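You operate a simulated robot arm through the tools that you are given. There is no shell and no other tool. Be economical: measure what you need, move in short steps, check, and stop when the job is done.

Carry out the task below with a simulated two-armed robot. There is one attempt and no reset: what you move stays moved.

## Task
Take the lid off the red tin on the top of the steel bench and lay it down there.

Only the result counts: the job must be done as asked and must still hold three seconds after the hand-in. Knocking over, shifting, dropping, spilling or breaking anything else fails it. Lids that push on must go on centred and level and be pressed home; caps that screw on are set level and turned clockwise until they are tight.

## Robot
Two 6-joint arms with two-finger grippers on one trunk, on a base that drives. Base frame: it is fixed to the floor where the robot stands at the start and does not move with it; the origin is under the middle of the robot, x ahead of it, y to its left, z up. Lengths are in m, angles in degrees, forces in N, time in s.
The left shoulder is at the start at [0.06, 0.143, 0.775], the right one opposite. With the tool pointing down near the work surface each hand reaches from about 0.1 to 0.68 m from the robot's upright axis, wherever it stands, measured 20 degrees to its own side. Payload 2.45 kg a hand.
Tool frame (each hand has its own): the origin (TCP) lies between the finger pads and is the grasp point; the fingertips stand 0.026 m ahead of it; z points along the fingers, y is the line along which they close. Largest opening 0.096 m; the body of the gripper starts 0.069 m behind the TCP.
Orientation is that of the tool frame in the base frame, as a unit quaternion [x, y, z, w]. With the fingers straight down and closing along the base's y, the tool's x points along the base's -x, its y along +y and its z along -z.

## Interface
- The arms move only by the tool step_arm. It takes "left_deltas", "right_deltas" or both (then of equal length, played together; a hand with none holds still); each is a list of rows, each a list of 3 entries, a list of its own where there are three numbers: the shift along the base's x, y, z in m, then the turn, a rotation vector about the base's x, y, z in degrees, then the gripper command, from -1 (shut) to 1 (fully open), values between in proportion. In form: [[[dx, dy, dz], [ax, ay, az], jaw], ...]. A call has 1 to 12 rows; each row is the pose to reach, as a shift and turn from the pose commanded when the call began. Rows are played at 5 a second. More than 0.05 m and 8.6 degrees between two rows, or a gripper value outside its range, and nothing of the call is played. A pose out of reach is approached as far as the arm can. The call stops where the force on the tool passes 40 N (or 10 N more than at its start, if that is more) or the arm is blocked; 0.2 s more then pass. The fingers move at their own pace and stop on an object; they squeeze with about 32 N. The grip force told is the motor's: it shows also when the fingers shut on nothing. Time passes only in rows, and 0.2 s behind the last, so rows that repeat a pose let the fingers close. It gives the time, the measured TCP pose, the force on the tool (base axes), the opening and the grip force at its end, in the units of the frame above (readings bear some noise), with the torque about the TCP (base axes, N m) and any sound that the robot's microphone picked up, and new pictures: "show" is both (left out), scene, wrist or none (wrist: the cameras of the hands that moved).
- Cameras (640 x 400 px; columns grow to the right, rows downward): "scene" is now at [0.1489, -0.0122, 1.4052]; the picture's right is [-0.17, -0.99, 0.00], its down [-0.53, 0.09, -0.85] and it looks along [0.83, -0.14, -0.53] (base axes); focal length 276 px, centre (320, 200). "left" rides on the left gripper at [0.082, -0.003, -0.098] in its tool frame; the picture's right is [0.04, 1.00, 0.00], its down [-0.73, 0.03, -0.68] and it looks along [-0.68, 0.03, 0.73] (tool axes); focal length 256 px, centre (320, 200). "right" rides on the right gripper at [0.082, 0.003, -0.098] in its tool frame; the picture's right is [-0.04, 1.00, 0.00], its down [-0.73, -0.03, -0.68] and it looks along [-0.68, -0.03, 0.73] (tool axes); focal length 256 px, centre (320, 200). There is no depth. A picture from a camera that has moved, and an enlarged one, comes with that camera's place and axes in the base frame and with its lens.
- slide_trunk(by): slides the trunk up (or, below 0, down) by that many m; the arms and the scene camera ride with it, the base frame stays. It gives what a move gives, with no picture.
- roll_base(legs): drives the robot by 1 to 6 legs, each [ahead, turn to the left] in m and degrees, along the robot's own axes; the way and the turn of a leg run together, so that a leg with both is an arc; at most 1.5 m and 180 degrees a leg. The arms and the cameras ride along, it lands a little off, and it stops where it bumps. It gives what a move gives, and a new picture of the scene camera.
- head_to(pan, tilt): turns the head with the scene camera to pan (to the left, within 86 degrees either way) and tilt (down, from -29 to 69), counted from straight ahead of the robot. It gives what a move gives, and a new picture of the scene camera.
- enlarge(camera, box): a new picture of the part [left, top, right, bottom] of that camera's present view, enlarged. No time passes.
- job_done(): hands the job in; it is judged then, once.

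Go step by step. Nothing tells you exact positions but the pictures and the camera data: compare them with the known pose of the tool, close in by small moves and look again before you grip or let go. The budget is 120 turns and 260 pictures, counting those below and the enlarged ones. Unless the task says otherwise, let go and move clear before handing in.

The tools are called after ">>>" by a JSON object that holds its "method" and its "body". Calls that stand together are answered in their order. step_arm: Moves the arms, as the interface text tells. Its arguments: {"type":"object","properties":{"left_deltas":{"type":"array"},"right_deltas":{"type":"array"},"show":{"type":"string","enum":["both","scene","wrist","none"]}},"required":[]} The other tools are called the same way: slide_trunk (by) slides the trunk up or down; roll_base (legs) drives the base; head_to (pan, tilt) turns the head that bears the scene camera; enlarge (camera, box) takes an enlarged picture of a part of a camera's view; job_done () hands the job in.

At the start:

```text
time_s: 0.0
left_ee_pos: [0.414, 0.1403, 1.1602]
left_tcp_rot: [0.007, 1.0, -0.002, 0.0]
left_wrist_force: [-0.8, 0.2, 0.4]
left_wrist_torque: [0.01, 0.02, -0.01]
left_gripper_width: 0.0962
left_grip_force: 0.1
right_ee_pos: [0.4493, -0.2259, 1.1165]
right_tcp_rot: [0.006, 1.0, 0.0, -0.001]
right_wrist_force: [0.2, 0.1, -1.3]
right_wrist_torque: [-0.01, 0.02, -0.02]
right_gripper_width: 0.096
right_grip_force: 0.0
trunk travel left (down, up): [-0.4, 0.19]
robot x, y, heading: [0.004, -0.0028, -0.3]
head pan, tilt: [-9.5, 32.1]
```

scene: 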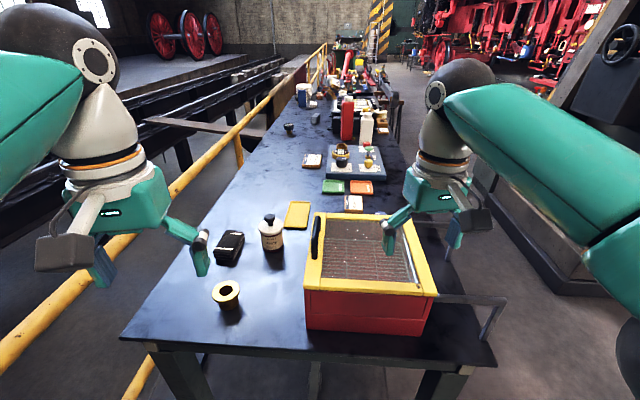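
right: 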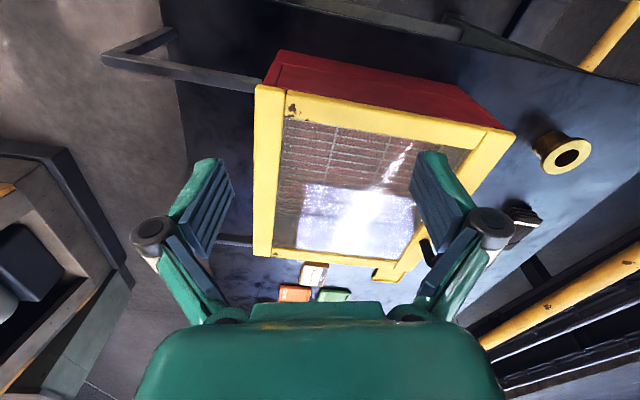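
left: 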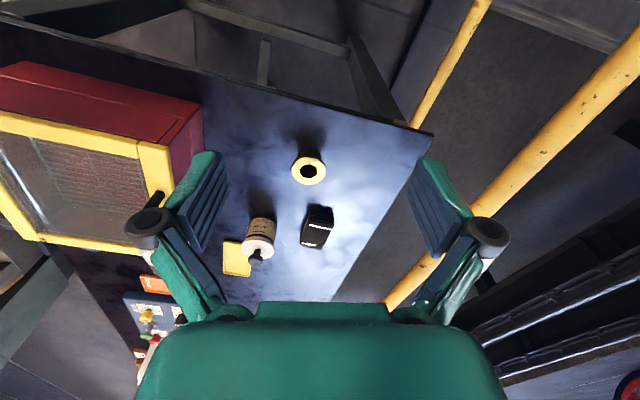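

I see a long dark bench with a red box with a yellow rim near me and many items beyond. I need to identify the red tin, so I look closer.

>>> {"method": "enlarge", "body": {"camera": "scene", "box": [260, 30, 440, 220]}}

>>> {"method": "enlarge", "body": {"camera": "scene", "box": [190, 180, 510, 380]}}

```text
2.11 times, centred on (350, 125) of scene
camera zoom: at [0.1489, -0.0122, 1.4052], right [-0.17, -0.99, 0.0], down [-0.53, 0.09, -0.85], along [0.83, -0.14, -0.53], focal length 582 px, centre (257, 358)
```

zoom: 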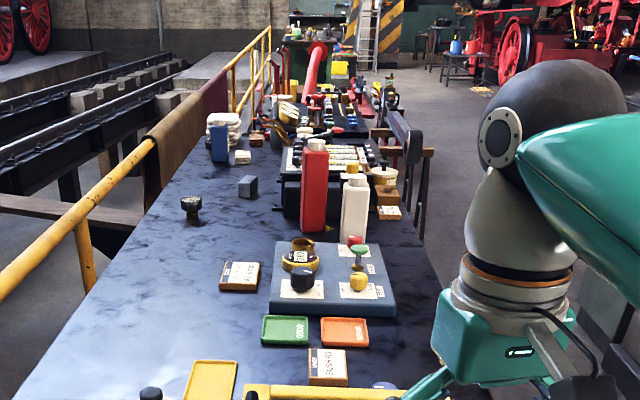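

```text
2.00 times, centred on (350, 280) of scene
camera zoom: at [0.1489, -0.0122, 1.4052], right [-0.17, -0.99, 0.0], down [-0.53, 0.09, -0.85], along [0.83, -0.14, -0.53], focal length 553 px, centre (260, 40)
```

zoom: 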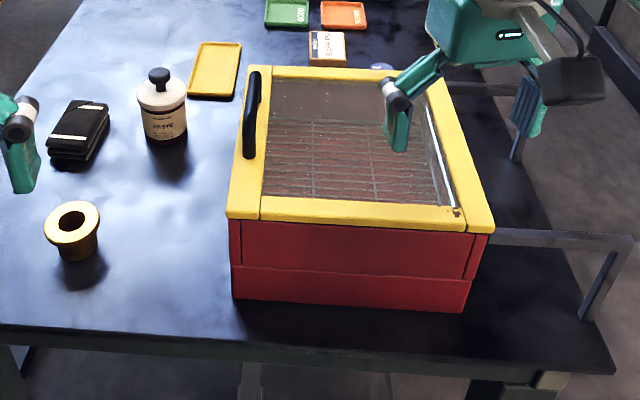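

The near red box looks like a glass-lidded cabinet rather than a tin, so I look round for other candidates.

>>> {"method": "head_to", "body": {"pan": -60, "tilt": 20}}

>>> {"method": "head_to", "body": {"pan": 60, "tilt": 20}}

>>> {"method": "head_to", "body": {"pan": 0, "tilt": 15}}

>>> {"method": "enlarge", "body": {"camera": "scene", "box": [250, 80, 450, 205]}}

```text
time_s: 1.2
left_ee_pos: [0.4135, 0.141, 1.1603]
left_tcp_rot: [0.007, 1.0, -0.002, 0.0]
left_wrist_force: [0.8, -0.5, -0.2]
left_wrist_torque: [0.0, 0.01, 0.02]
left_gripper_width: 0.0959
left_grip_force: 0.1
right_ee_pos: [0.4497, -0.2253, 1.1173]
right_tcp_rot: [0.007, 1.0, 0.0, 0.001]
right_wrist_force: [0.4, -0.7, -0.8]
right_wrist_torque: [0.0, -0.01, 0.04]
right_gripper_width: 0.096
right_grip_force: 0.0
trunk travel left (down, up): [-0.4, 0.19]
robot x, y, heading: [0.0029, -0.0013, -0.1]
head pan, tilt: [-60.0, 20.0]
camera scene: at [0.1073, -0.078, 1.4246], right [-0.87, -0.5, 0.0], down [-0.17, 0.3, -0.94], along [0.47, -0.81, -0.34], focal length 276 px, centre (320, 200)
```

scene: 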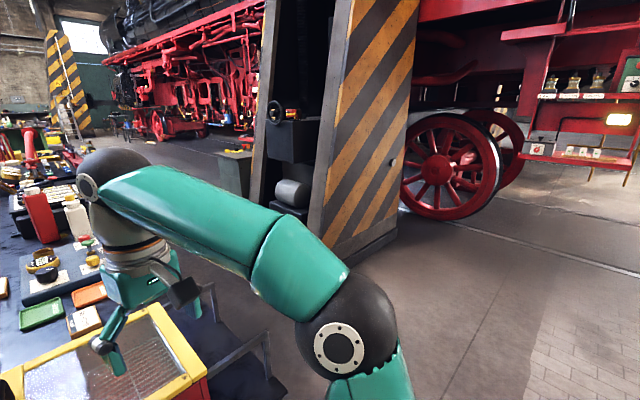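

```text
time_s: 3.2
left_ee_pos: [0.4121, 0.1419, 1.1599]
left_tcp_rot: [0.007, 1.0, -0.002, 0.0]
left_wrist_force: [0.4, -0.5, 0.3]
left_wrist_torque: [-0.04, 0.0, -0.01]
left_gripper_width: 0.0962
left_grip_force: 0.0
right_ee_pos: [0.451, -0.2261, 1.1172]
right_tcp_rot: [0.007, 1.0, 0.001, 0.001]
right_wrist_force: [0.5, -0.3, 0.8]
right_wrist_torque: [0.02, 0.03, 0.02]
right_gripper_width: 0.096
right_grip_force: 0.1
trunk travel left (down, up): [-0.4, 0.19]
robot x, y, heading: [-0.0011, -0.0019, 0.1]
head pan, tilt: [60.0, 20.0]
camera scene: at [0.1072, 0.0832, 1.4246], right [0.87, -0.5, 0.0], down [-0.17, -0.3, -0.94], along [0.47, 0.81, -0.34], focal length 276 px, centre (320, 200)
```

scene: 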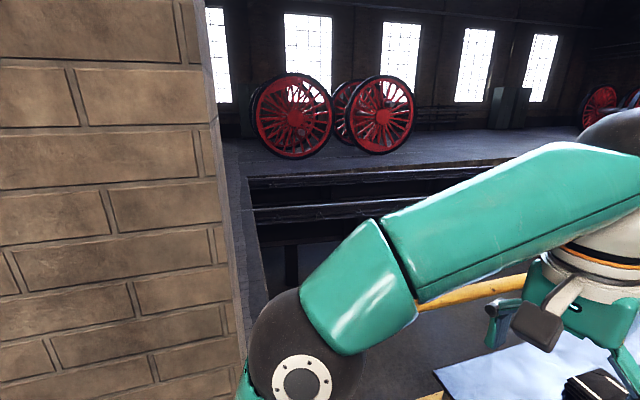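

```text
time_s: 4.5
left_ee_pos: [0.413, 0.1408, 1.1605]
left_tcp_rot: [0.007, 1.0, -0.002, -0.001]
left_wrist_force: [-0.9, 0.3, 0.1]
left_wrist_torque: [0.01, 0.0, 0.02]
left_gripper_width: 0.0962
left_grip_force: 0.0
right_ee_pos: [0.4488, -0.2249, 1.1178]
right_tcp_rot: [0.007, 1.0, -0.001, 0.0]
right_wrist_force: [0.2, -0.4, 1.0]
right_wrist_torque: [-0.01, -0.01, -0.01]
right_gripper_width: 0.0959
right_grip_force: 0.0
trunk travel left (down, up): [-0.4, 0.19]
robot x, y, heading: [-0.0009, 0.0039, 0.2]
head pan, tilt: [0.0, 15.0]
camera scene: at [0.154, 0.0027, 1.4327], right [0.0, -1.0, 0.0], down [-0.26, 0.0, -0.97], along [0.97, 0.0, -0.26], focal length 276 px, centre (320, 200)
```

scene: 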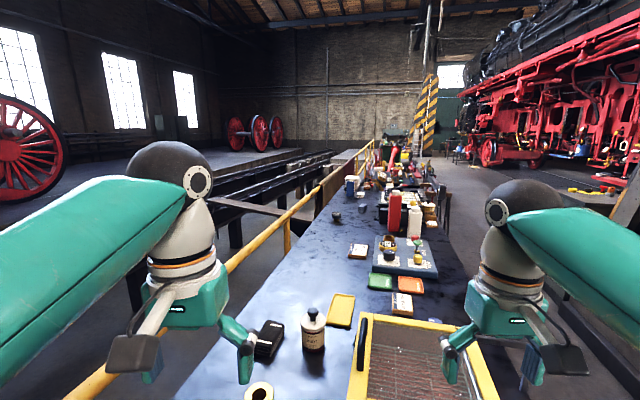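

```text
3.20 times, centred on (350, 142) of scene
camera zoom: at [0.154, 0.0027, 1.4327], right [0.0, -1.0, 0.0], down [-0.26, 0.0, -0.97], along [0.97, 0.0, -0.26], focal length 885 px, centre (224, 384)
```

zoom: 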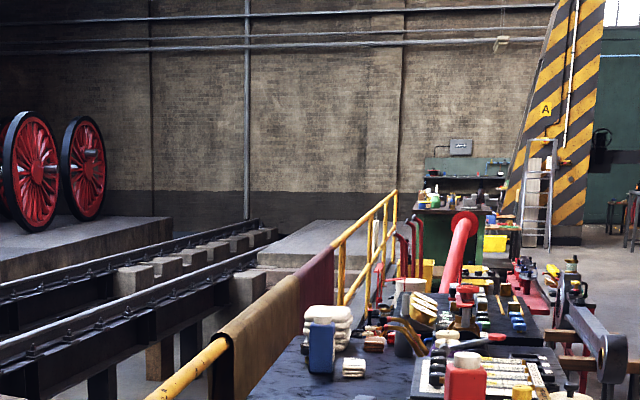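

The hall holds several tables; there is a small table at the right distance with coloured tins. I enlarge that area and the far bench.

>>> {"method": "enlarge", "body": {"camera": "scene", "box": [430, 120, 530, 182]}}

>>> {"method": "enlarge", "body": {"camera": "scene", "box": [350, 125, 450, 187]}}

>>> {"method": "enlarge", "body": {"camera": "scene", "box": [340, 170, 450, 240]}}

>>> {"method": "head_to", "body": {"pan": -86, "tilt": 15}}

>>> {"method": "head_to", "body": {"pan": -40, "tilt": 10}}

```text
6.40 times, centred on (480, 151) of scene
camera zoom: at [0.154, 0.0027, 1.4327], right [0.0, -1.0, 0.0], down [-0.26, 0.0, -0.97], along [0.97, 0.0, -0.26], focal length 1769 px, centre (-704, 514)
```

zoom: 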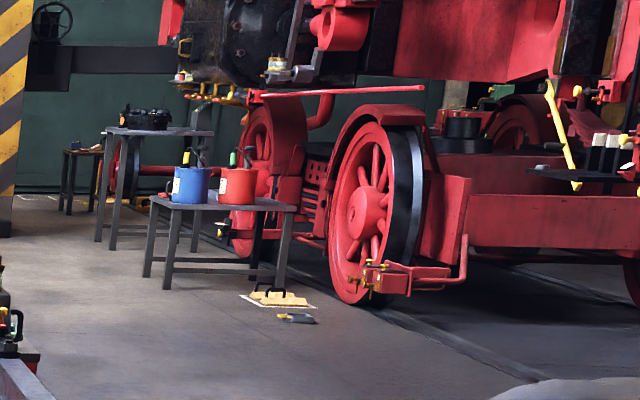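

```text
6.40 times, centred on (400, 156) of scene
camera zoom: at [0.154, 0.0027, 1.4327], right [0.0, -1.0, 0.0], down [-0.26, 0.0, -0.97], along [0.97, 0.0, -0.26], focal length 1769 px, centre (-192, 482)
```

zoom: 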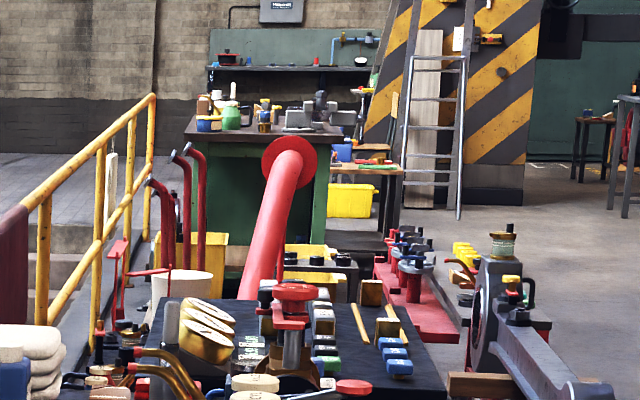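

```text
5.71 times, centred on (395, 205) of scene
camera zoom: at [0.154, 0.0027, 1.4327], right [0.0, -1.0, 0.0], down [-0.26, 0.0, -0.97], along [0.97, 0.0, -0.26], focal length 1580 px, centre (-109, 171)
```

zoom: 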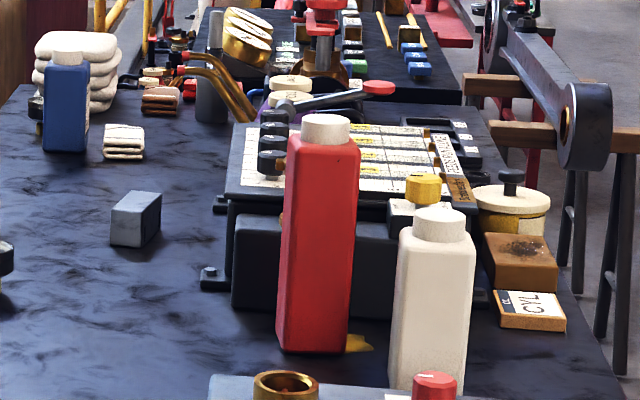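

```text
time_s: 6.1
left_ee_pos: [0.4134, 0.1414, 1.1594]
left_tcp_rot: [0.007, 1.0, -0.002, 0.0]
left_wrist_force: [-0.1, -0.3, -0.1]
left_wrist_torque: [0.03, 0.0, -0.03]
left_gripper_width: 0.0961
left_grip_force: 0.1
right_ee_pos: [0.4489, -0.2254, 1.1174]
right_tcp_rot: [0.007, 1.0, 0.0, 0.0]
right_wrist_force: [0.5, 0.8, 0.1]
right_wrist_torque: [-0.02, 0.0, -0.03]
right_gripper_width: 0.096
right_grip_force: 0.1
trunk travel left (down, up): [-0.4, 0.19]
robot x, y, heading: [0.0026, -0.0037, 0.0]
head pan, tilt: [-85.9, 15.0]
camera scene: at [0.0673, -0.0906, 1.4328], right [-1.0, -0.07, 0.0], down [-0.02, 0.26, -0.97], along [0.07, -0.96, -0.26], focal length 276 px, centre (320, 200)
```

scene: 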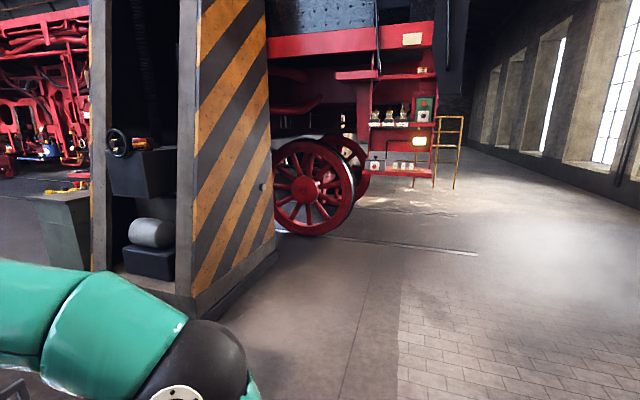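

```text
time_s: 7.2
left_ee_pos: [0.4134, 0.139, 1.1607]
left_tcp_rot: [0.007, 1.0, -0.001, 0.0]
left_wrist_force: [0.0, -0.2, 0.5]
left_wrist_torque: [-0.02, -0.01, 0.03]
left_gripper_width: 0.0957
left_grip_force: 0.0
right_ee_pos: [0.4497, -0.2254, 1.1171]
right_tcp_rot: [0.007, 1.0, 0.0, 0.0]
right_wrist_force: [0.1, -0.3, 0.0]
right_wrist_torque: [0.02, -0.01, 0.0]
right_gripper_width: 0.0959
right_grip_force: 0.1
trunk travel left (down, up): [-0.4, 0.19]
robot x, y, heading: [0.0026, -0.0003, -0.2]
head pan, tilt: [-40.0, 10.0]
camera scene: at [0.1318, -0.0572, 1.4409], right [-0.64, -0.77, 0.0], down [-0.13, 0.11, -0.98], along [0.75, -0.63, -0.17], focal length 276 px, centre (320, 200)
```

scene: 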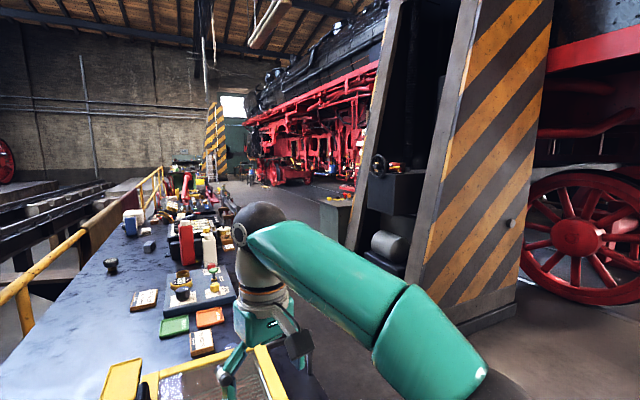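

I check the other surfaces in this view: the stand next to the pillar and the far area.

>>> {"method": "enlarge", "body": {"camera": "scene", "box": [300, 150, 430, 232]}}

>>> {"method": "enlarge", "body": {"camera": "scene", "box": [150, 140, 350, 265]}}

>>> {"method": "enlarge", "body": {"camera": "scene", "box": [90, 250, 250, 350]}}

```text
4.88 times, centred on (365, 191) of scene
camera zoom: at [0.1318, -0.0572, 1.4409], right [-0.64, -0.77, 0.0], down [-0.13, 0.11, -0.98], along [0.75, -0.63, -0.17], focal length 1348 px, centre (100, 244)
```

zoom: 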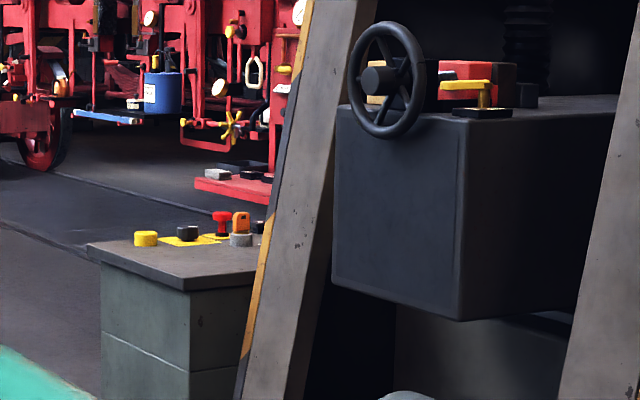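

```text
3.20 times, centred on (250, 202) of scene
camera zoom: at [0.1318, -0.0572, 1.4409], right [-0.64, -0.77, 0.0], down [-0.13, 0.11, -0.98], along [0.75, -0.63, -0.17], focal length 885 px, centre (544, 192)
```

zoom: 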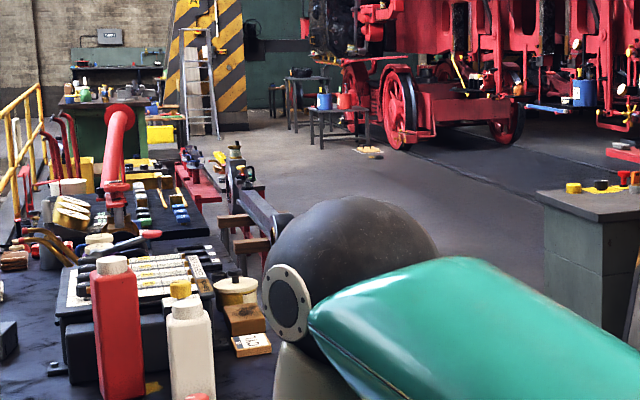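

```text
4.00 times, centred on (170, 300) of scene
camera zoom: at [0.1318, -0.0572, 1.4409], right [-0.64, -0.77, 0.0], down [-0.13, 0.11, -0.98], along [0.75, -0.63, -0.17], focal length 1106 px, centre (920, -200)
```

zoom: 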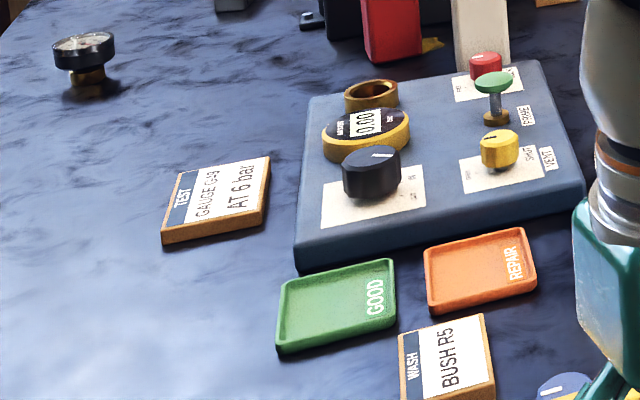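

The near red box is a wash cabinet, not a tin. I raise the trunk for a better overview down the bench.

>>> {"method": "slide_trunk", "body": {"by": 0.18}}

>>> {"method": "head_to", "body": {"pan": -5, "tilt": 22}}

>>> {"method": "enlarge", "body": {"camera": "scene", "box": [280, 110, 400, 185]}}

>>> {"method": "enlarge", "body": {"camera": "scene", "box": [400, 100, 520, 175]}}

```text
time_s: 9.2
left_ee_pos: [0.4135, 0.141, 1.3396]
left_tcp_rot: [0.007, 1.0, -0.001, 0.0]
left_wrist_force: [0.1, 0.5, -0.6]
left_wrist_torque: [-0.02, -0.03, 0.0]
left_gripper_width: 0.0959
left_grip_force: 0.0
right_ee_pos: [0.4497, -0.2259, 1.2974]
right_tcp_rot: [0.006, 1.0, 0.0, 0.0]
right_wrist_force: [0.0, -0.7, 0.2]
right_wrist_torque: [0.04, -0.02, 0.01]
right_gripper_width: 0.0958
right_grip_force: 0.1
trunk travel left (down, up): [-0.58, 0.01]
robot x, y, heading: [0.0021, 0.0013, -0.2]
head pan, tilt: [-40.0, 10.0]
```

```text
time_s: 10.2
left_ee_pos: [0.412, 0.14, 1.3391]
left_tcp_rot: [0.007, 1.0, -0.002, 0.0]
left_wrist_force: [-0.7, 0.3, 1.2]
left_wrist_torque: [0.01, -0.01, -0.01]
left_gripper_width: 0.096
left_grip_force: 0.0
right_ee_pos: [0.4501, -0.2256, 1.2974]
right_tcp_rot: [0.006, 1.0, -0.001, 0.001]
right_wrist_force: [1.2, -0.4, 0.6]
right_wrist_torque: [0.0, -0.01, 0.02]
right_gripper_width: 0.0959
right_grip_force: 0.0
trunk travel left (down, up): [-0.58, 0.01]
robot x, y, heading: [0.0002, 0.0003, 0.1]
head pan, tilt: [-5.0, 22.0]
camera scene: at [0.1532, -0.0056, 1.6013], right [-0.09, -1.0, 0.0], down [-0.37, 0.03, -0.93], along [0.92, -0.08, -0.37], focal length 276 px, centre (320, 200)
```

scene: 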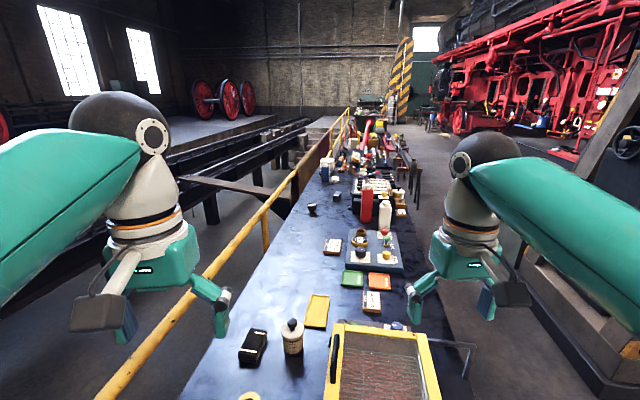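

```text
5.33 times, centred on (340, 148) of scene
camera zoom: at [0.1532, -0.0056, 1.6013], right [-0.09, -1.0, 0.0], down [-0.37, 0.03, -0.93], along [0.92, -0.08, -0.37], focal length 1474 px, centre (213, 480)
```

zoom: 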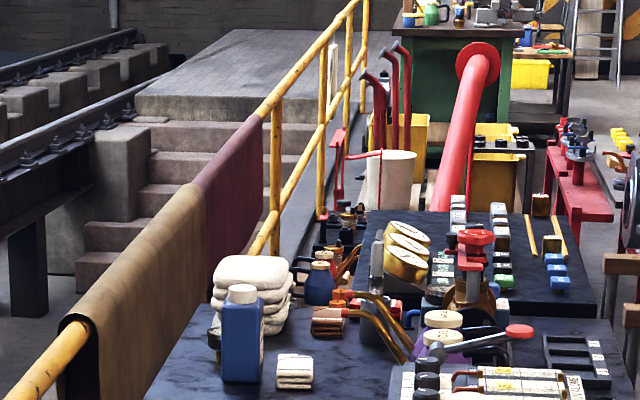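

```text
5.33 times, centred on (460, 138) of scene
camera zoom: at [0.1532, -0.0056, 1.6013], right [-0.09, -1.0, 0.0], down [-0.37, 0.03, -0.93], along [0.92, -0.08, -0.37], focal length 1474 px, centre (-427, 533)
```

zoom: 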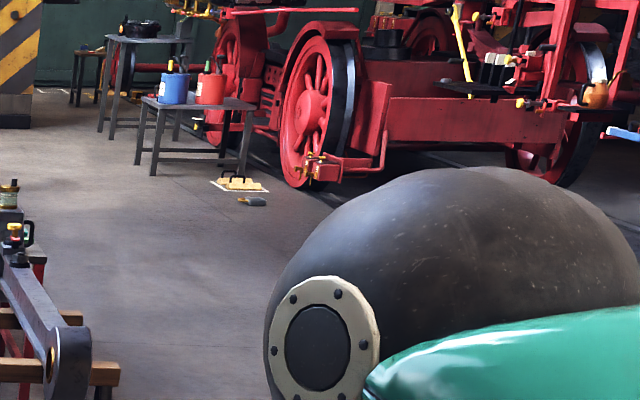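

No clear lidded red tin is visible yet from here. I back off and drive into the aisle right of the bench to inspect it from the side.

>>> {"method": "roll_base", "body": {"legs": [[-0.3, 0], [0, -60], [1.15, 0], [0, 45]]}}

>>> {"method": "head_to", "body": {"pan": 40, "tilt": 25}}

```text
time_s: 11.9
left_ee_pos: [0.2992, 0.1309, 1.3404]
left_tcp_rot: [0.017, 1.0, -0.002, -0.001]
left_wrist_force: [-0.6, 1.8, 0.3]
left_wrist_torque: [-0.14, -0.09, -0.03]
left_gripper_width: 0.0958
left_grip_force: 0.1
right_ee_pos: [0.3279, -0.2358, 1.2996]
right_tcp_rot: [0.019, 1.0, -0.001, 0.001]
right_wrist_force: [-0.1, 1.9, 0.6]
right_wrist_torque: [-0.16, 0.0, 0.0]
right_gripper_width: 0.096
right_grip_force: 0.0
trunk travel left (down, up): [-0.58, 0.01]
robot x, y, heading: [-0.1143, -0.0176, -5.3]
head pan, tilt: [-5.0, 22.0]
stopped in leg 1: the robot was blocked; the commanded pose is now the measured one
camera scene: at [0.034, -0.0284, 1.6017], right [-0.18, -0.98, 0.0], down [-0.37, 0.06, -0.93], along [0.91, -0.17, -0.37], focal length 276 px, centre (320, 200)
```

scene: 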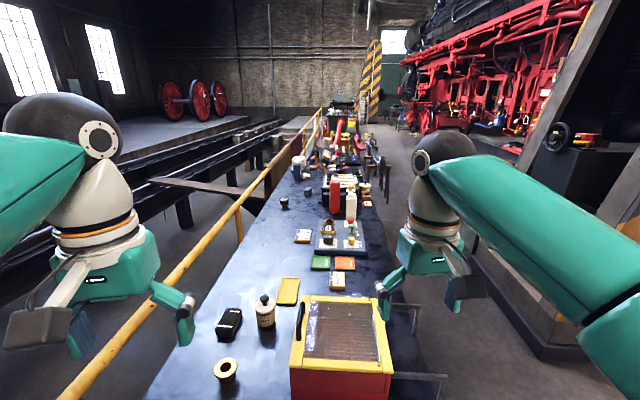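

```text
time_s: 13.0
left_ee_pos: [0.3022, 0.1235, 1.3405]
left_tcp_rot: [0.019, 1.0, 0.0, -0.002]
left_wrist_force: [-0.9, 0.0, 0.4]
left_wrist_torque: [-0.03, 0.01, 0.01]
left_gripper_width: 0.0963
left_grip_force: 0.2
right_ee_pos: [0.3306, -0.2426, 1.2976]
right_tcp_rot: [0.02, 1.0, 0.0, 0.0]
right_wrist_force: [0.2, -0.1, 0.0]
right_wrist_torque: [0.0, -0.02, 0.0]
right_gripper_width: 0.096
right_grip_force: 0.1
trunk travel left (down, up): [-0.58, 0.01]
robot x, y, heading: [-0.1184, -0.0173, -5.2]
head pan, tilt: [40.0, 25.0]
camera scene: at [0.0211, 0.0337, 1.5965], right [0.57, -0.82, 0.0], down [-0.35, -0.24, -0.91], along [0.74, 0.52, -0.42], focal length 276 px, centre (320, 200)
```

scene: 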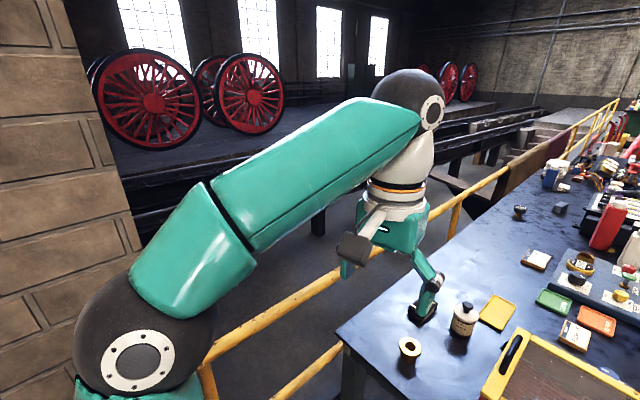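

Backing up was blocked behind me. I turn right on the spot, watching for clearance.

>>> {"method": "roll_base", "body": {"legs": [[0.05, 0], [0, -55]]}}

>>> {"method": "head_to", "body": {"pan": 0, "tilt": 35}}

```text
time_s: 16.7
left_ee_pos: [0.2824, -0.2902, 1.3394]
left_tcp_rot: [0.489, 0.872, 0.001, -0.001]
left_wrist_force: [-0.3, -0.4, 0.5]
left_wrist_torque: [0.01, -0.01, -0.01]
left_gripper_width: 0.096
left_grip_force: 0.0
right_ee_pos: [-0.0058, -0.5174, 1.2974]
right_tcp_rot: [0.491, 0.871, 0.0, -0.001]
right_wrist_force: [0.5, -0.8, 0.3]
right_wrist_torque: [0.04, 0.02, -0.02]
right_gripper_width: 0.0961
right_grip_force: 0.0
trunk travel left (down, up): [-0.58, 0.01]
robot x, y, heading: [-0.0289, -0.0041, -61.5]
head pan, tilt: [40.0, 25.0]
camera scene: at [0.083, -0.0872, 1.5965], right [-0.36, -0.93, 0.0], down [-0.39, 0.15, -0.91], along [0.84, -0.33, -0.42], focal length 276 px, centre (320, 200)
```

scene: 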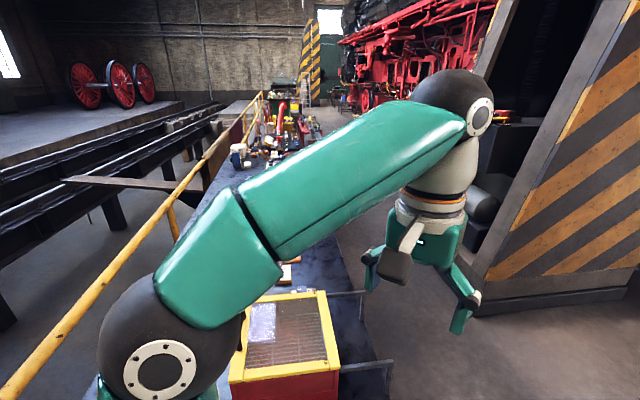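

```text
time_s: 17.8
left_ee_pos: [0.2831, -0.2898, 1.3396]
left_tcp_rot: [0.49, 0.872, 0.001, -0.002]
left_wrist_force: [-0.3, -1.0, -0.5]
left_wrist_torque: [0.02, -0.06, 0.0]
left_gripper_width: 0.0961
left_grip_force: 0.0
right_ee_pos: [-0.0082, -0.517, 1.2976]
right_tcp_rot: [0.49, 0.872, 0.001, -0.001]
right_wrist_force: [-0.1, -0.7, 1.0]
right_wrist_torque: [0.05, -0.01, -0.01]
right_gripper_width: 0.0962
right_grip_force: 0.0
trunk travel left (down, up): [-0.58, 0.01]
robot x, y, heading: [-0.0279, -0.0033, -61.5]
head pan, tilt: [0.0, 35.0]
camera scene: at [0.0378, -0.1314, 1.5807], right [-0.88, -0.48, 0.0], down [-0.27, 0.5, -0.82], along [0.39, -0.72, -0.57], focal length 276 px, centre (320, 200)
```

scene: 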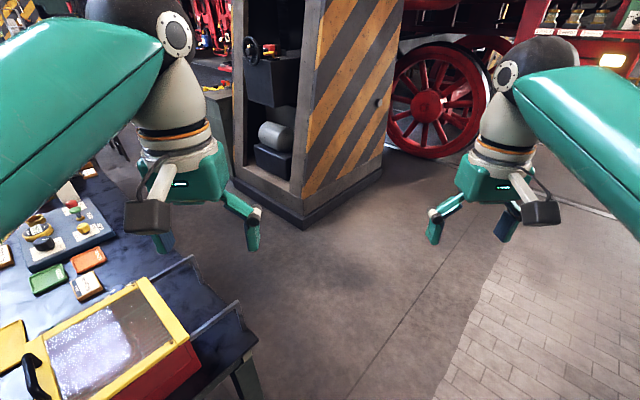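

Clear floor ahead; I drive round the bench corner into the aisle between bench and pillar.

>>> {"method": "roll_base", "body": {"legs": [[0, -16], [0.97, 0], [0, 62], [0.5, 0]]}}

>>> {"method": "head_to", "body": {"pan": 30, "tilt": 30}}

```text
time_s: 29.6
left_ee_pos: [1.0908, -1.1006, 1.3399]
left_tcp_rot: [0.123, 0.992, -0.001, -0.002]
left_wrist_force: [0.8, 0.6, -0.3]
left_wrist_torque: [-0.04, 0.01, -0.01]
left_gripper_width: 0.0962
left_grip_force: 0.0
right_ee_pos: [1.041, -1.4652, 1.297]
right_tcp_rot: [0.125, 0.992, 0.0, -0.001]
right_wrist_force: [0.3, 0.7, -1.1]
right_wrist_torque: [-0.05, 0.03, 0.01]
right_gripper_width: 0.0961
right_grip_force: 0.1
trunk travel left (down, up): [-0.58, 0.01]
robot x, y, heading: [0.6565, -1.1342, -17.4]
head pan, tilt: [0.0, 35.0]
camera scene: at [0.8021, -1.172, 1.5806], right [-0.29, -0.96, 0.0], down [-0.55, 0.17, -0.82], along [0.78, -0.24, -0.57], focal length 276 px, centre (320, 200)
```

scene: 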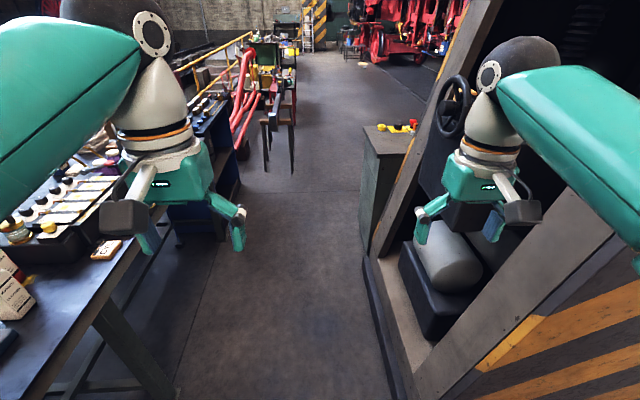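

```text
time_s: 30.6
left_ee_pos: [1.0885, -1.1015, 1.3407]
left_tcp_rot: [0.124, 0.992, 0.0, -0.001]
left_wrist_force: [0.2, 0.2, 0.5]
left_wrist_torque: [0.02, -0.01, 0.0]
left_gripper_width: 0.0959
left_grip_force: 0.1
right_ee_pos: [1.0401, -1.4661, 1.2994]
right_tcp_rot: [0.124, 0.992, 0.001, -0.001]
right_wrist_force: [-0.9, 0.3, 0.7]
right_wrist_torque: [0.01, -0.01, 0.0]
right_gripper_width: 0.0959
right_grip_force: 0.0
trunk travel left (down, up): [-0.58, 0.01]
robot x, y, heading: [0.6594, -1.1314, -16.8]
head pan, tilt: [30.0, 30.0]
camera scene: at [0.8048, -1.1279, 1.5885], right [0.22, -0.97, 0.0], down [-0.49, -0.11, -0.87], along [0.84, 0.19, -0.5], focal length 276 px, centre (320, 200)
```

scene: 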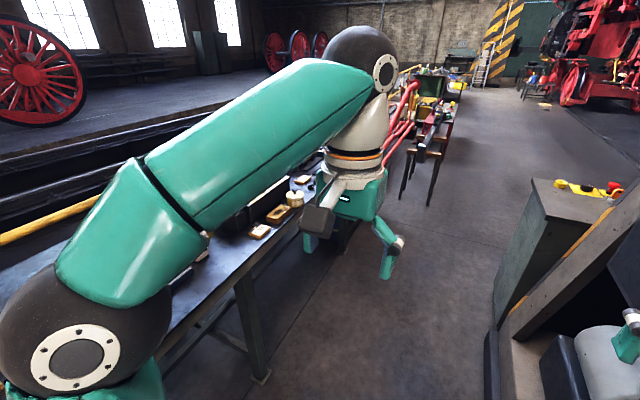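

The arm blocks the side view, so I turn to face the bench, hands staying high above it.

>>> {"method": "roll_base", "body": {"legs": [[0.3, 0], [0, 80]]}}

>>> {"method": "head_to", "body": {"pan": 0, "tilt": 35}}

>>> {"method": "head_to", "body": {"pan": -60, "tilt": 20}}

```text
time_s: 36.1
left_ee_pos: [1.0161, -0.7877, 1.3408]
left_tcp_rot: [-0.506, 0.862, -0.002, 0.0]
left_wrist_force: [-0.6, 0.3, -0.5]
left_wrist_torque: [-0.03, -0.1, -0.03]
left_gripper_width: 0.0961
left_grip_force: 0.0
right_ee_pos: [1.3561, -0.9294, 1.2991]
right_tcp_rot: [-0.505, 0.863, -0.001, 0.002]
right_wrist_force: [0.3, 1.1, 0.1]
right_wrist_torque: [-0.09, -0.08, 0.0]
right_gripper_width: 0.096
right_grip_force: 0.2
trunk travel left (down, up): [-0.58, 0.01]
robot x, y, heading: [0.9808, -1.2398, 59.3]
head pan, tilt: [30.0, 30.0]
stopped in leg 2: the robot was blocked; the commanded pose is now the measured one
camera scene: at [1.0087, -1.0935, 1.5883], right [1.0, -0.01, 0.0], down [0.0, -0.5, -0.86], along [0.01, 0.86, -0.5], focal length 276 px, centre (320, 200)
```

scene: 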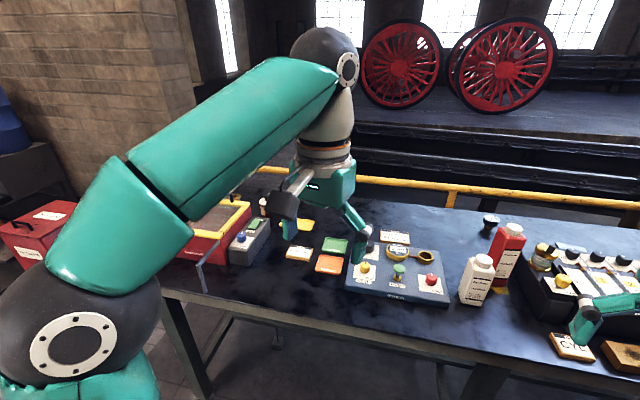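

```text
time_s: 37.0
left_ee_pos: [1.0213, -0.7885, 1.3408]
left_tcp_rot: [-0.505, 0.863, -0.001, -0.001]
left_wrist_force: [-0.8, -0.3, -1.0]
left_wrist_torque: [0.0, -0.03, 0.0]
left_gripper_width: 0.0963
left_grip_force: 0.0
right_ee_pos: [1.3588, -0.9308, 1.2981]
right_tcp_rot: [-0.505, 0.863, 0.0, 0.0]
right_wrist_force: [0.0, 0.3, 0.5]
right_wrist_torque: [0.0, -0.04, -0.02]
right_gripper_width: 0.0959
right_grip_force: 0.0
trunk travel left (down, up): [-0.58, 0.01]
robot x, y, heading: [0.9792, -1.244, 59.2]
head pan, tilt: [0.0, 35.0]
camera scene: at [1.0558, -1.1109, 1.5807], right [0.86, -0.51, 0.0], down [-0.29, -0.49, -0.82], along [0.42, 0.7, -0.57], focal length 276 px, centre (320, 200)
```

scene: 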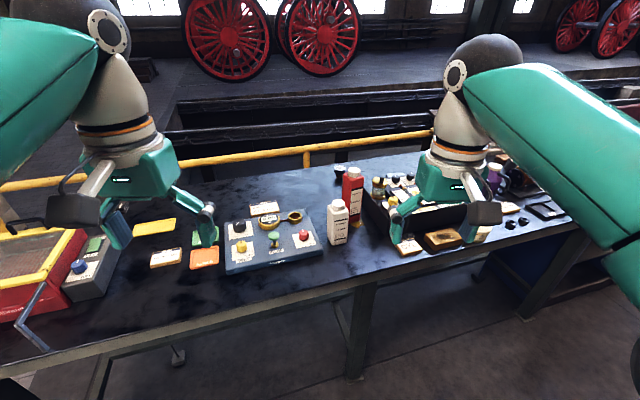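

```text
time_s: 38.3
left_ee_pos: [1.021, -0.7902, 1.3421]
left_tcp_rot: [-0.505, 0.863, 0.0, -0.002]
left_wrist_force: [0.5, -0.3, -0.6]
left_wrist_torque: [-0.04, 0.03, -0.01]
left_gripper_width: 0.0958
left_grip_force: 0.0
right_ee_pos: [1.3601, -0.9321, 1.2991]
right_tcp_rot: [-0.504, 0.863, 0.0, 0.0]
right_wrist_force: [-0.2, 0.1, -0.5]
right_wrist_torque: [0.0, 0.02, 0.02]
right_gripper_width: 0.0961
right_grip_force: 0.1
trunk travel left (down, up): [-0.58, 0.01]
robot x, y, heading: [0.9791, -1.2417, 59.4]
head pan, tilt: [-60.0, 20.0]
camera scene: at [1.1043, -1.1881, 1.6046], right [-0.01, -1.0, 0.0], down [-0.34, 0.0, -0.94], along [0.94, -0.01, -0.34], focal length 276 px, centre (320, 200)
```

scene: 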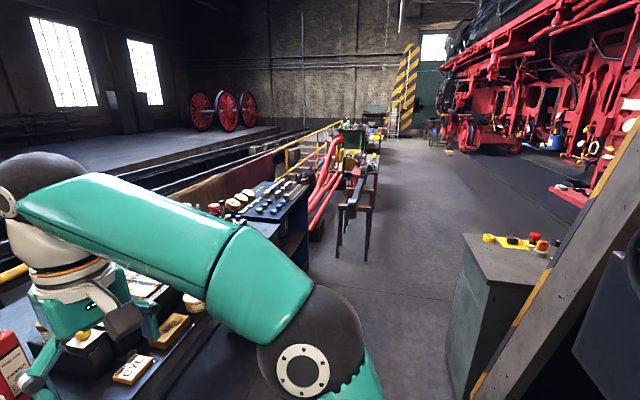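

A second red box with a white label appeared to the far left, behind where I started. I look there.

>>> {"method": "head_to", "body": {"pan": 75, "tilt": 25}}

>>> {"method": "head_to", "body": {"pan": 45, "tilt": 30}}

```text
time_s: 40.5
left_ee_pos: [1.0196, -0.79, 1.3416]
left_tcp_rot: [-0.506, 0.863, -0.001, -0.002]
left_wrist_force: [-0.3, -0.5, -0.6]
left_wrist_torque: [-0.01, 0.01, 0.03]
left_gripper_width: 0.0961
left_grip_force: 0.0
right_ee_pos: [1.3595, -0.9313, 1.3003]
right_tcp_rot: [-0.504, 0.863, 0.0, 0.0]
right_wrist_force: [-0.4, -0.1, 0.4]
right_wrist_torque: [0.0, 0.0, 0.02]
right_gripper_width: 0.0962
right_grip_force: 0.1
trunk travel left (down, up): [-0.58, 0.01]
robot x, y, heading: [0.9798, -1.2409, 59.1]
head pan, tilt: [75.0, 25.0]
camera scene: at [0.9469, -1.121, 1.5965], right [0.72, 0.7, 0.0], down [0.29, -0.3, -0.91], along [-0.63, 0.65, -0.42], focal length 276 px, centre (320, 200)
```

scene: 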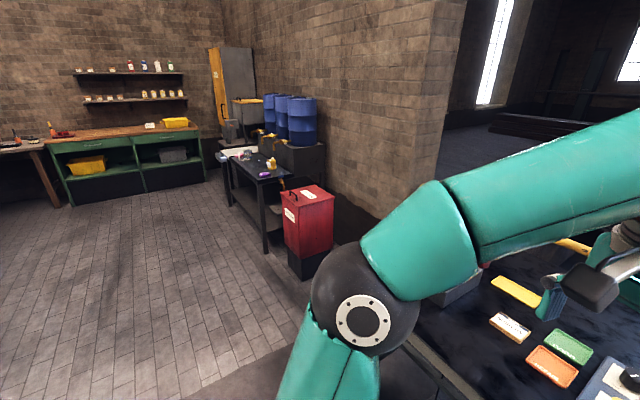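

```text
time_s: 41.5
left_ee_pos: [1.0198, -0.7902, 1.3411]
left_tcp_rot: [-0.506, 0.863, -0.002, -0.001]
left_wrist_force: [-0.1, -0.6, 0.1]
left_wrist_torque: [-0.01, 0.01, 0.02]
left_gripper_width: 0.0961
left_grip_force: 0.1
right_ee_pos: [1.3591, -0.9306, 1.2998]
right_tcp_rot: [-0.505, 0.863, 0.0, 0.0]
right_wrist_force: [-0.2, 0.1, 0.1]
right_wrist_torque: [0.0, 0.02, -0.01]
right_gripper_width: 0.0958
right_grip_force: 0.0
trunk travel left (down, up): [-0.58, 0.01]
robot x, y, heading: [0.9799, -1.2419, 59.5]
head pan, tilt: [45.0, 30.0]
camera scene: at [0.9888, -1.0993, 1.5885], right [0.97, 0.25, 0.0], down [0.12, -0.48, -0.87], along [-0.21, 0.84, -0.5], focal length 276 px, centre (320, 200)
```

scene: 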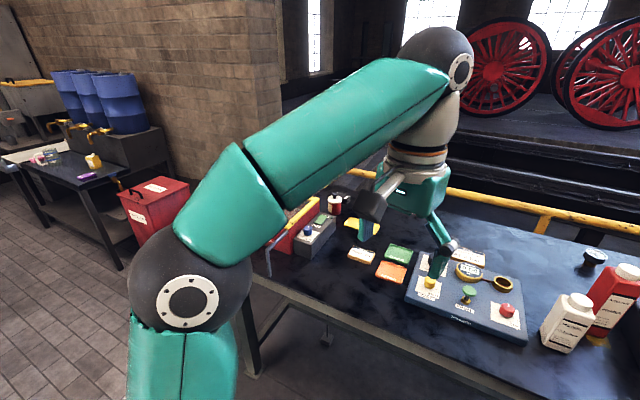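

There is a workshop area behind: a dark (steel) bench next to a red bin, and a wood-topped green bench with shelves. I look closer.

>>> {"method": "head_to", "body": {"pan": 80, "tilt": 22}}

>>> {"method": "enlarge", "body": {"camera": "scene", "box": [230, 110, 360, 190]}}

>>> {"method": "enlarge", "body": {"camera": "scene", "box": [0, 30, 240, 180]}}

```text
time_s: 42.5
left_ee_pos: [1.02, -0.7901, 1.3397]
left_tcp_rot: [-0.505, 0.863, 0.0, -0.002]
left_wrist_force: [0.3, 1.1, -0.9]
left_wrist_torque: [-0.01, 0.02, 0.01]
left_gripper_width: 0.0959
left_grip_force: 0.0
right_ee_pos: [1.3592, -0.9308, 1.3004]
right_tcp_rot: [-0.505, 0.863, 0.001, 0.0]
right_wrist_force: [-0.2, -0.2, -0.1]
right_wrist_torque: [-0.01, 0.0, 0.01]
right_gripper_width: 0.0959
right_grip_force: 0.0
trunk travel left (down, up): [-0.58, 0.01]
robot x, y, heading: [0.9807, -1.2396, 59.2]
head pan, tilt: [80.0, 22.0]
camera scene: at [0.9409, -1.1264, 1.6013], right [0.65, 0.76, 0.0], down [0.28, -0.25, -0.93], along [-0.7, 0.61, -0.37], focal length 276 px, centre (320, 200)
```

scene: 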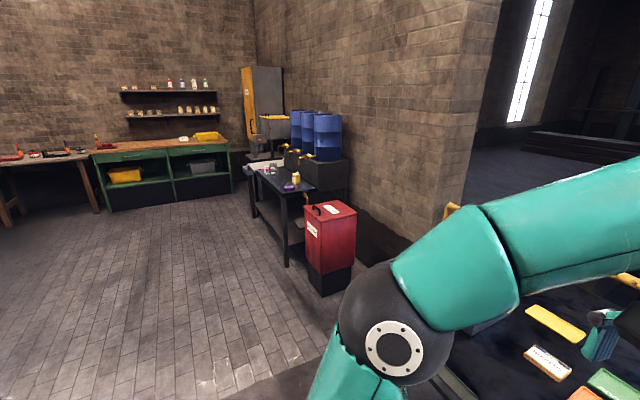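

```text
4.92 times, centred on (295, 150) of scene
camera zoom: at [0.9409, -1.1264, 1.6013], right [0.65, 0.76, 0.0], down [0.28, -0.25, -0.93], along [-0.7, 0.61, -0.37], focal length 1361 px, centre (443, 446)
```

zoom: 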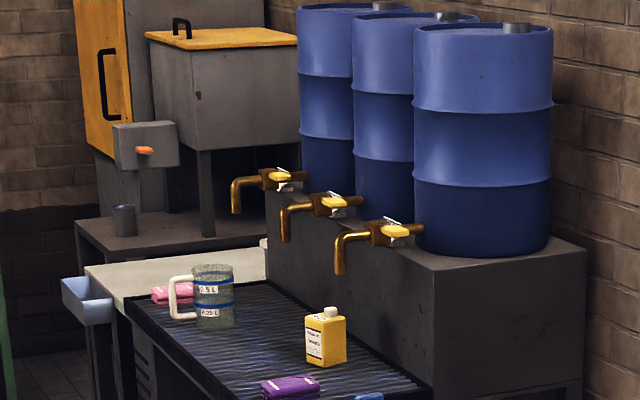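

```text
2.67 times, centred on (120, 105) of scene
camera zoom: at [0.9409, -1.1264, 1.6013], right [0.65, 0.76, 0.0], down [0.28, -0.25, -0.93], along [-0.7, 0.61, -0.37], focal length 737 px, centre (853, 453)
```

zoom: 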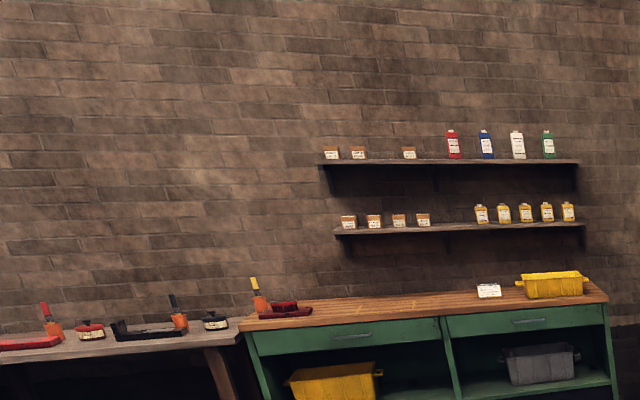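

On the left table, next to the wood-topped bench, I see what looks like a red tin with a black knob lid. I turn back, reverse out of the aisle, and look at it.

>>> {"method": "roll_base", "body": {"legs": [[0, -76], [-1.3, 0], [0, -90]]}}

>>> {"method": "head_to", "body": {"pan": -60, "tilt": 20}}

```text
time_s: 47.2
left_ee_pos: [1.4087, -1.1826, 1.3438]
left_tcp_rot: [0.144, 0.99, 0.002, -0.001]
left_wrist_force: [-0.5, -1.3, 0.4]
left_wrist_torque: [0.15, -0.07, -0.02]
left_gripper_width: 0.0961
left_grip_force: 0.0
right_ee_pos: [1.3454, -1.5457, 1.2989]
right_tcp_rot: [0.145, 0.989, 0.003, 0.001]
right_wrist_force: [-0.5, -0.6, 0.0]
right_wrist_torque: [0.12, -0.06, -0.03]
right_gripper_width: 0.0961
right_grip_force: 0.0
trunk travel left (down, up): [-0.58, 0.01]
robot x, y, heading: [0.9786, -1.1873, -15.9]
head pan, tilt: [80.0, 22.0]
stopped in leg 2: the robot was blocked; the commanded pose is now the measured one
camera scene: at [1.0743, -1.1243, 1.602], right [0.9, -0.44, 0.0], down [-0.16, -0.33, -0.93], along [0.41, 0.83, -0.37], focal length 276 px, centre (320, 200)
```

scene: 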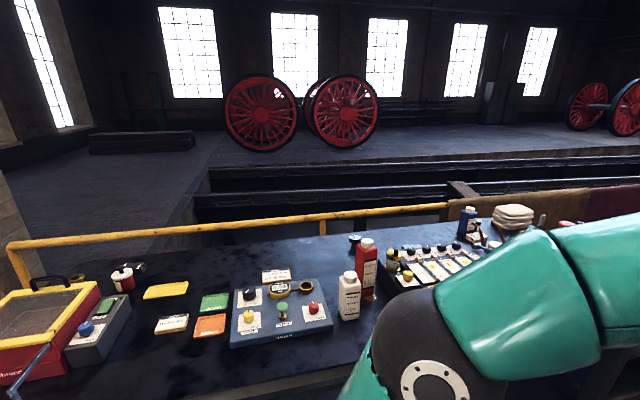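

```text
time_s: 49.5
left_ee_pos: [1.4134, -1.1762, 1.3417]
left_tcp_rot: [0.143, 0.99, 0.001, -0.002]
left_wrist_force: [-0.1, -0.5, 0.3]
left_wrist_torque: [0.01, -0.03, 0.01]
left_gripper_width: 0.096
left_grip_force: 0.0
right_ee_pos: [1.3487, -1.5386, 1.3002]
right_tcp_rot: [0.144, 0.99, 0.001, -0.001]
right_wrist_force: [-0.4, 0.0, -0.3]
right_wrist_torque: [-0.01, -0.01, 0.0]
right_gripper_width: 0.0961
right_grip_force: 0.0
trunk travel left (down, up): [-0.58, 0.01]
robot x, y, heading: [0.9793, -1.1842, -16.3]
head pan, tilt: [-60.0, 20.0]
camera scene: at [1.0605, -1.2915, 1.6046], right [-0.97, -0.24, 0.0], down [-0.08, 0.33, -0.94], along [0.23, -0.91, -0.34], focal length 276 px, centre (320, 200)
```

scene: 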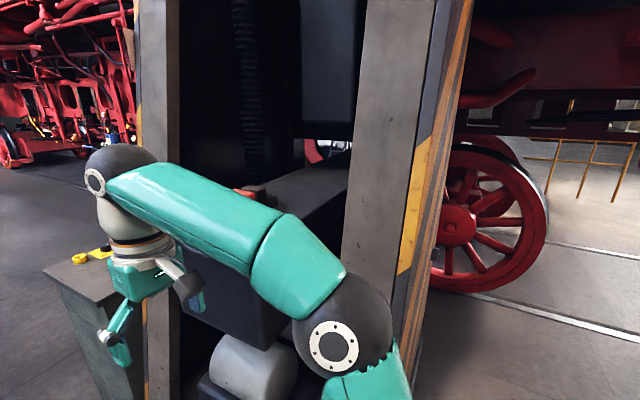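

Reversing was blocked, likely the right elbow caught behind the pillar post. I tuck the right arm in and shift towards the bench.

>>> {"method": "step_arm", "body": {"right_deltas": [[[0.04, 0.012, 0], [0, 0, 0], 1], [[0.08, 0.025, 0], [0, 0, 0], 1], [[0.12, 0.037, 0], [0, 0, 0], 1], [[0.16, 0.05, 0], [0, 0, 0], 1]], "show": "scene"}}

>>> {"method": "roll_base", "body": {"legs": [[0, 12], [0.35, 0], [0, -12]]}}

```text
time_s: 50.5
left_ee_pos: [1.413, -1.1767, 1.3424]
left_tcp_rot: [0.144, 0.99, 0.0, -0.002]
left_wrist_force: [0.2, -0.4, -0.6]
left_wrist_torque: [-0.01, -0.01, 0.0]
left_gripper_width: 0.0958
left_grip_force: 0.0
right_ee_pos: [1.4602, -1.4836, 1.269]
right_tcp_rot: [0.145, 0.99, 0.001, 0.0]
right_wrist_force: [0.3, 0.3, 1.1]
right_wrist_torque: [0.01, 0.0, -0.05]
right_gripper_width: 0.0961
right_grip_force: 0.1
right hand out of reach, approached as far as the arm can: row 2, 3, 4
trunk travel left (down, up): [-0.58, 0.01]
robot x, y, heading: [0.9794, -1.1894, -16.5]
head pan, tilt: [-60.0, 20.0]
camera scene: at [1.061, -1.2921, 1.6045], right [-0.97, -0.24, 0.0], down [-0.08, 0.33, -0.94], along [0.23, -0.91, -0.34], focal length 276 px, centre (320, 200)
```

scene: 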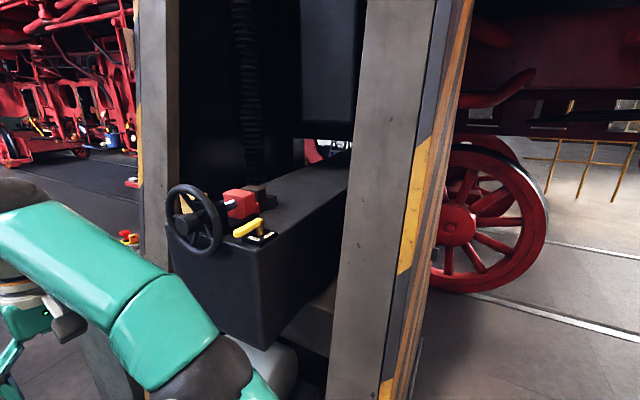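

```text
time_s: 54.4
left_ee_pos: [1.7559, -1.203, 1.3418]
left_tcp_rot: [0.144, 0.99, 0.0, -0.002]
left_wrist_force: [0.1, -0.2, -0.7]
left_wrist_torque: [-0.02, 0.0, -0.01]
left_gripper_width: 0.0961
left_grip_force: 0.1
right_ee_pos: [1.8012, -1.5107, 1.2694]
right_tcp_rot: [0.146, 0.989, 0.0, 0.001]
right_wrist_force: [-0.4, -0.5, -1.3]
right_wrist_torque: [-0.03, -0.03, -0.03]
right_gripper_width: 0.0962
right_grip_force: 0.1
trunk travel left (down, up): [-0.58, 0.01]
robot x, y, heading: [1.3269, -1.2012, -16.2]
head pan, tilt: [-60.0, 20.0]
camera scene: at [1.4063, -1.3063, 1.6047], right [-0.97, -0.24, 0.0], down [-0.08, 0.33, -0.94], along [0.22, -0.91, -0.34], focal length 276 px, centre (320, 200)
```

scene: 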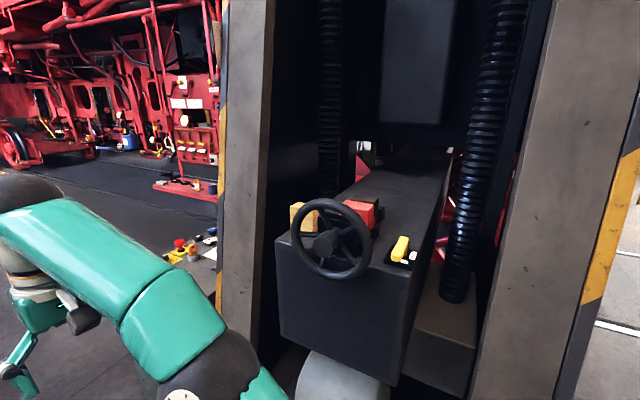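

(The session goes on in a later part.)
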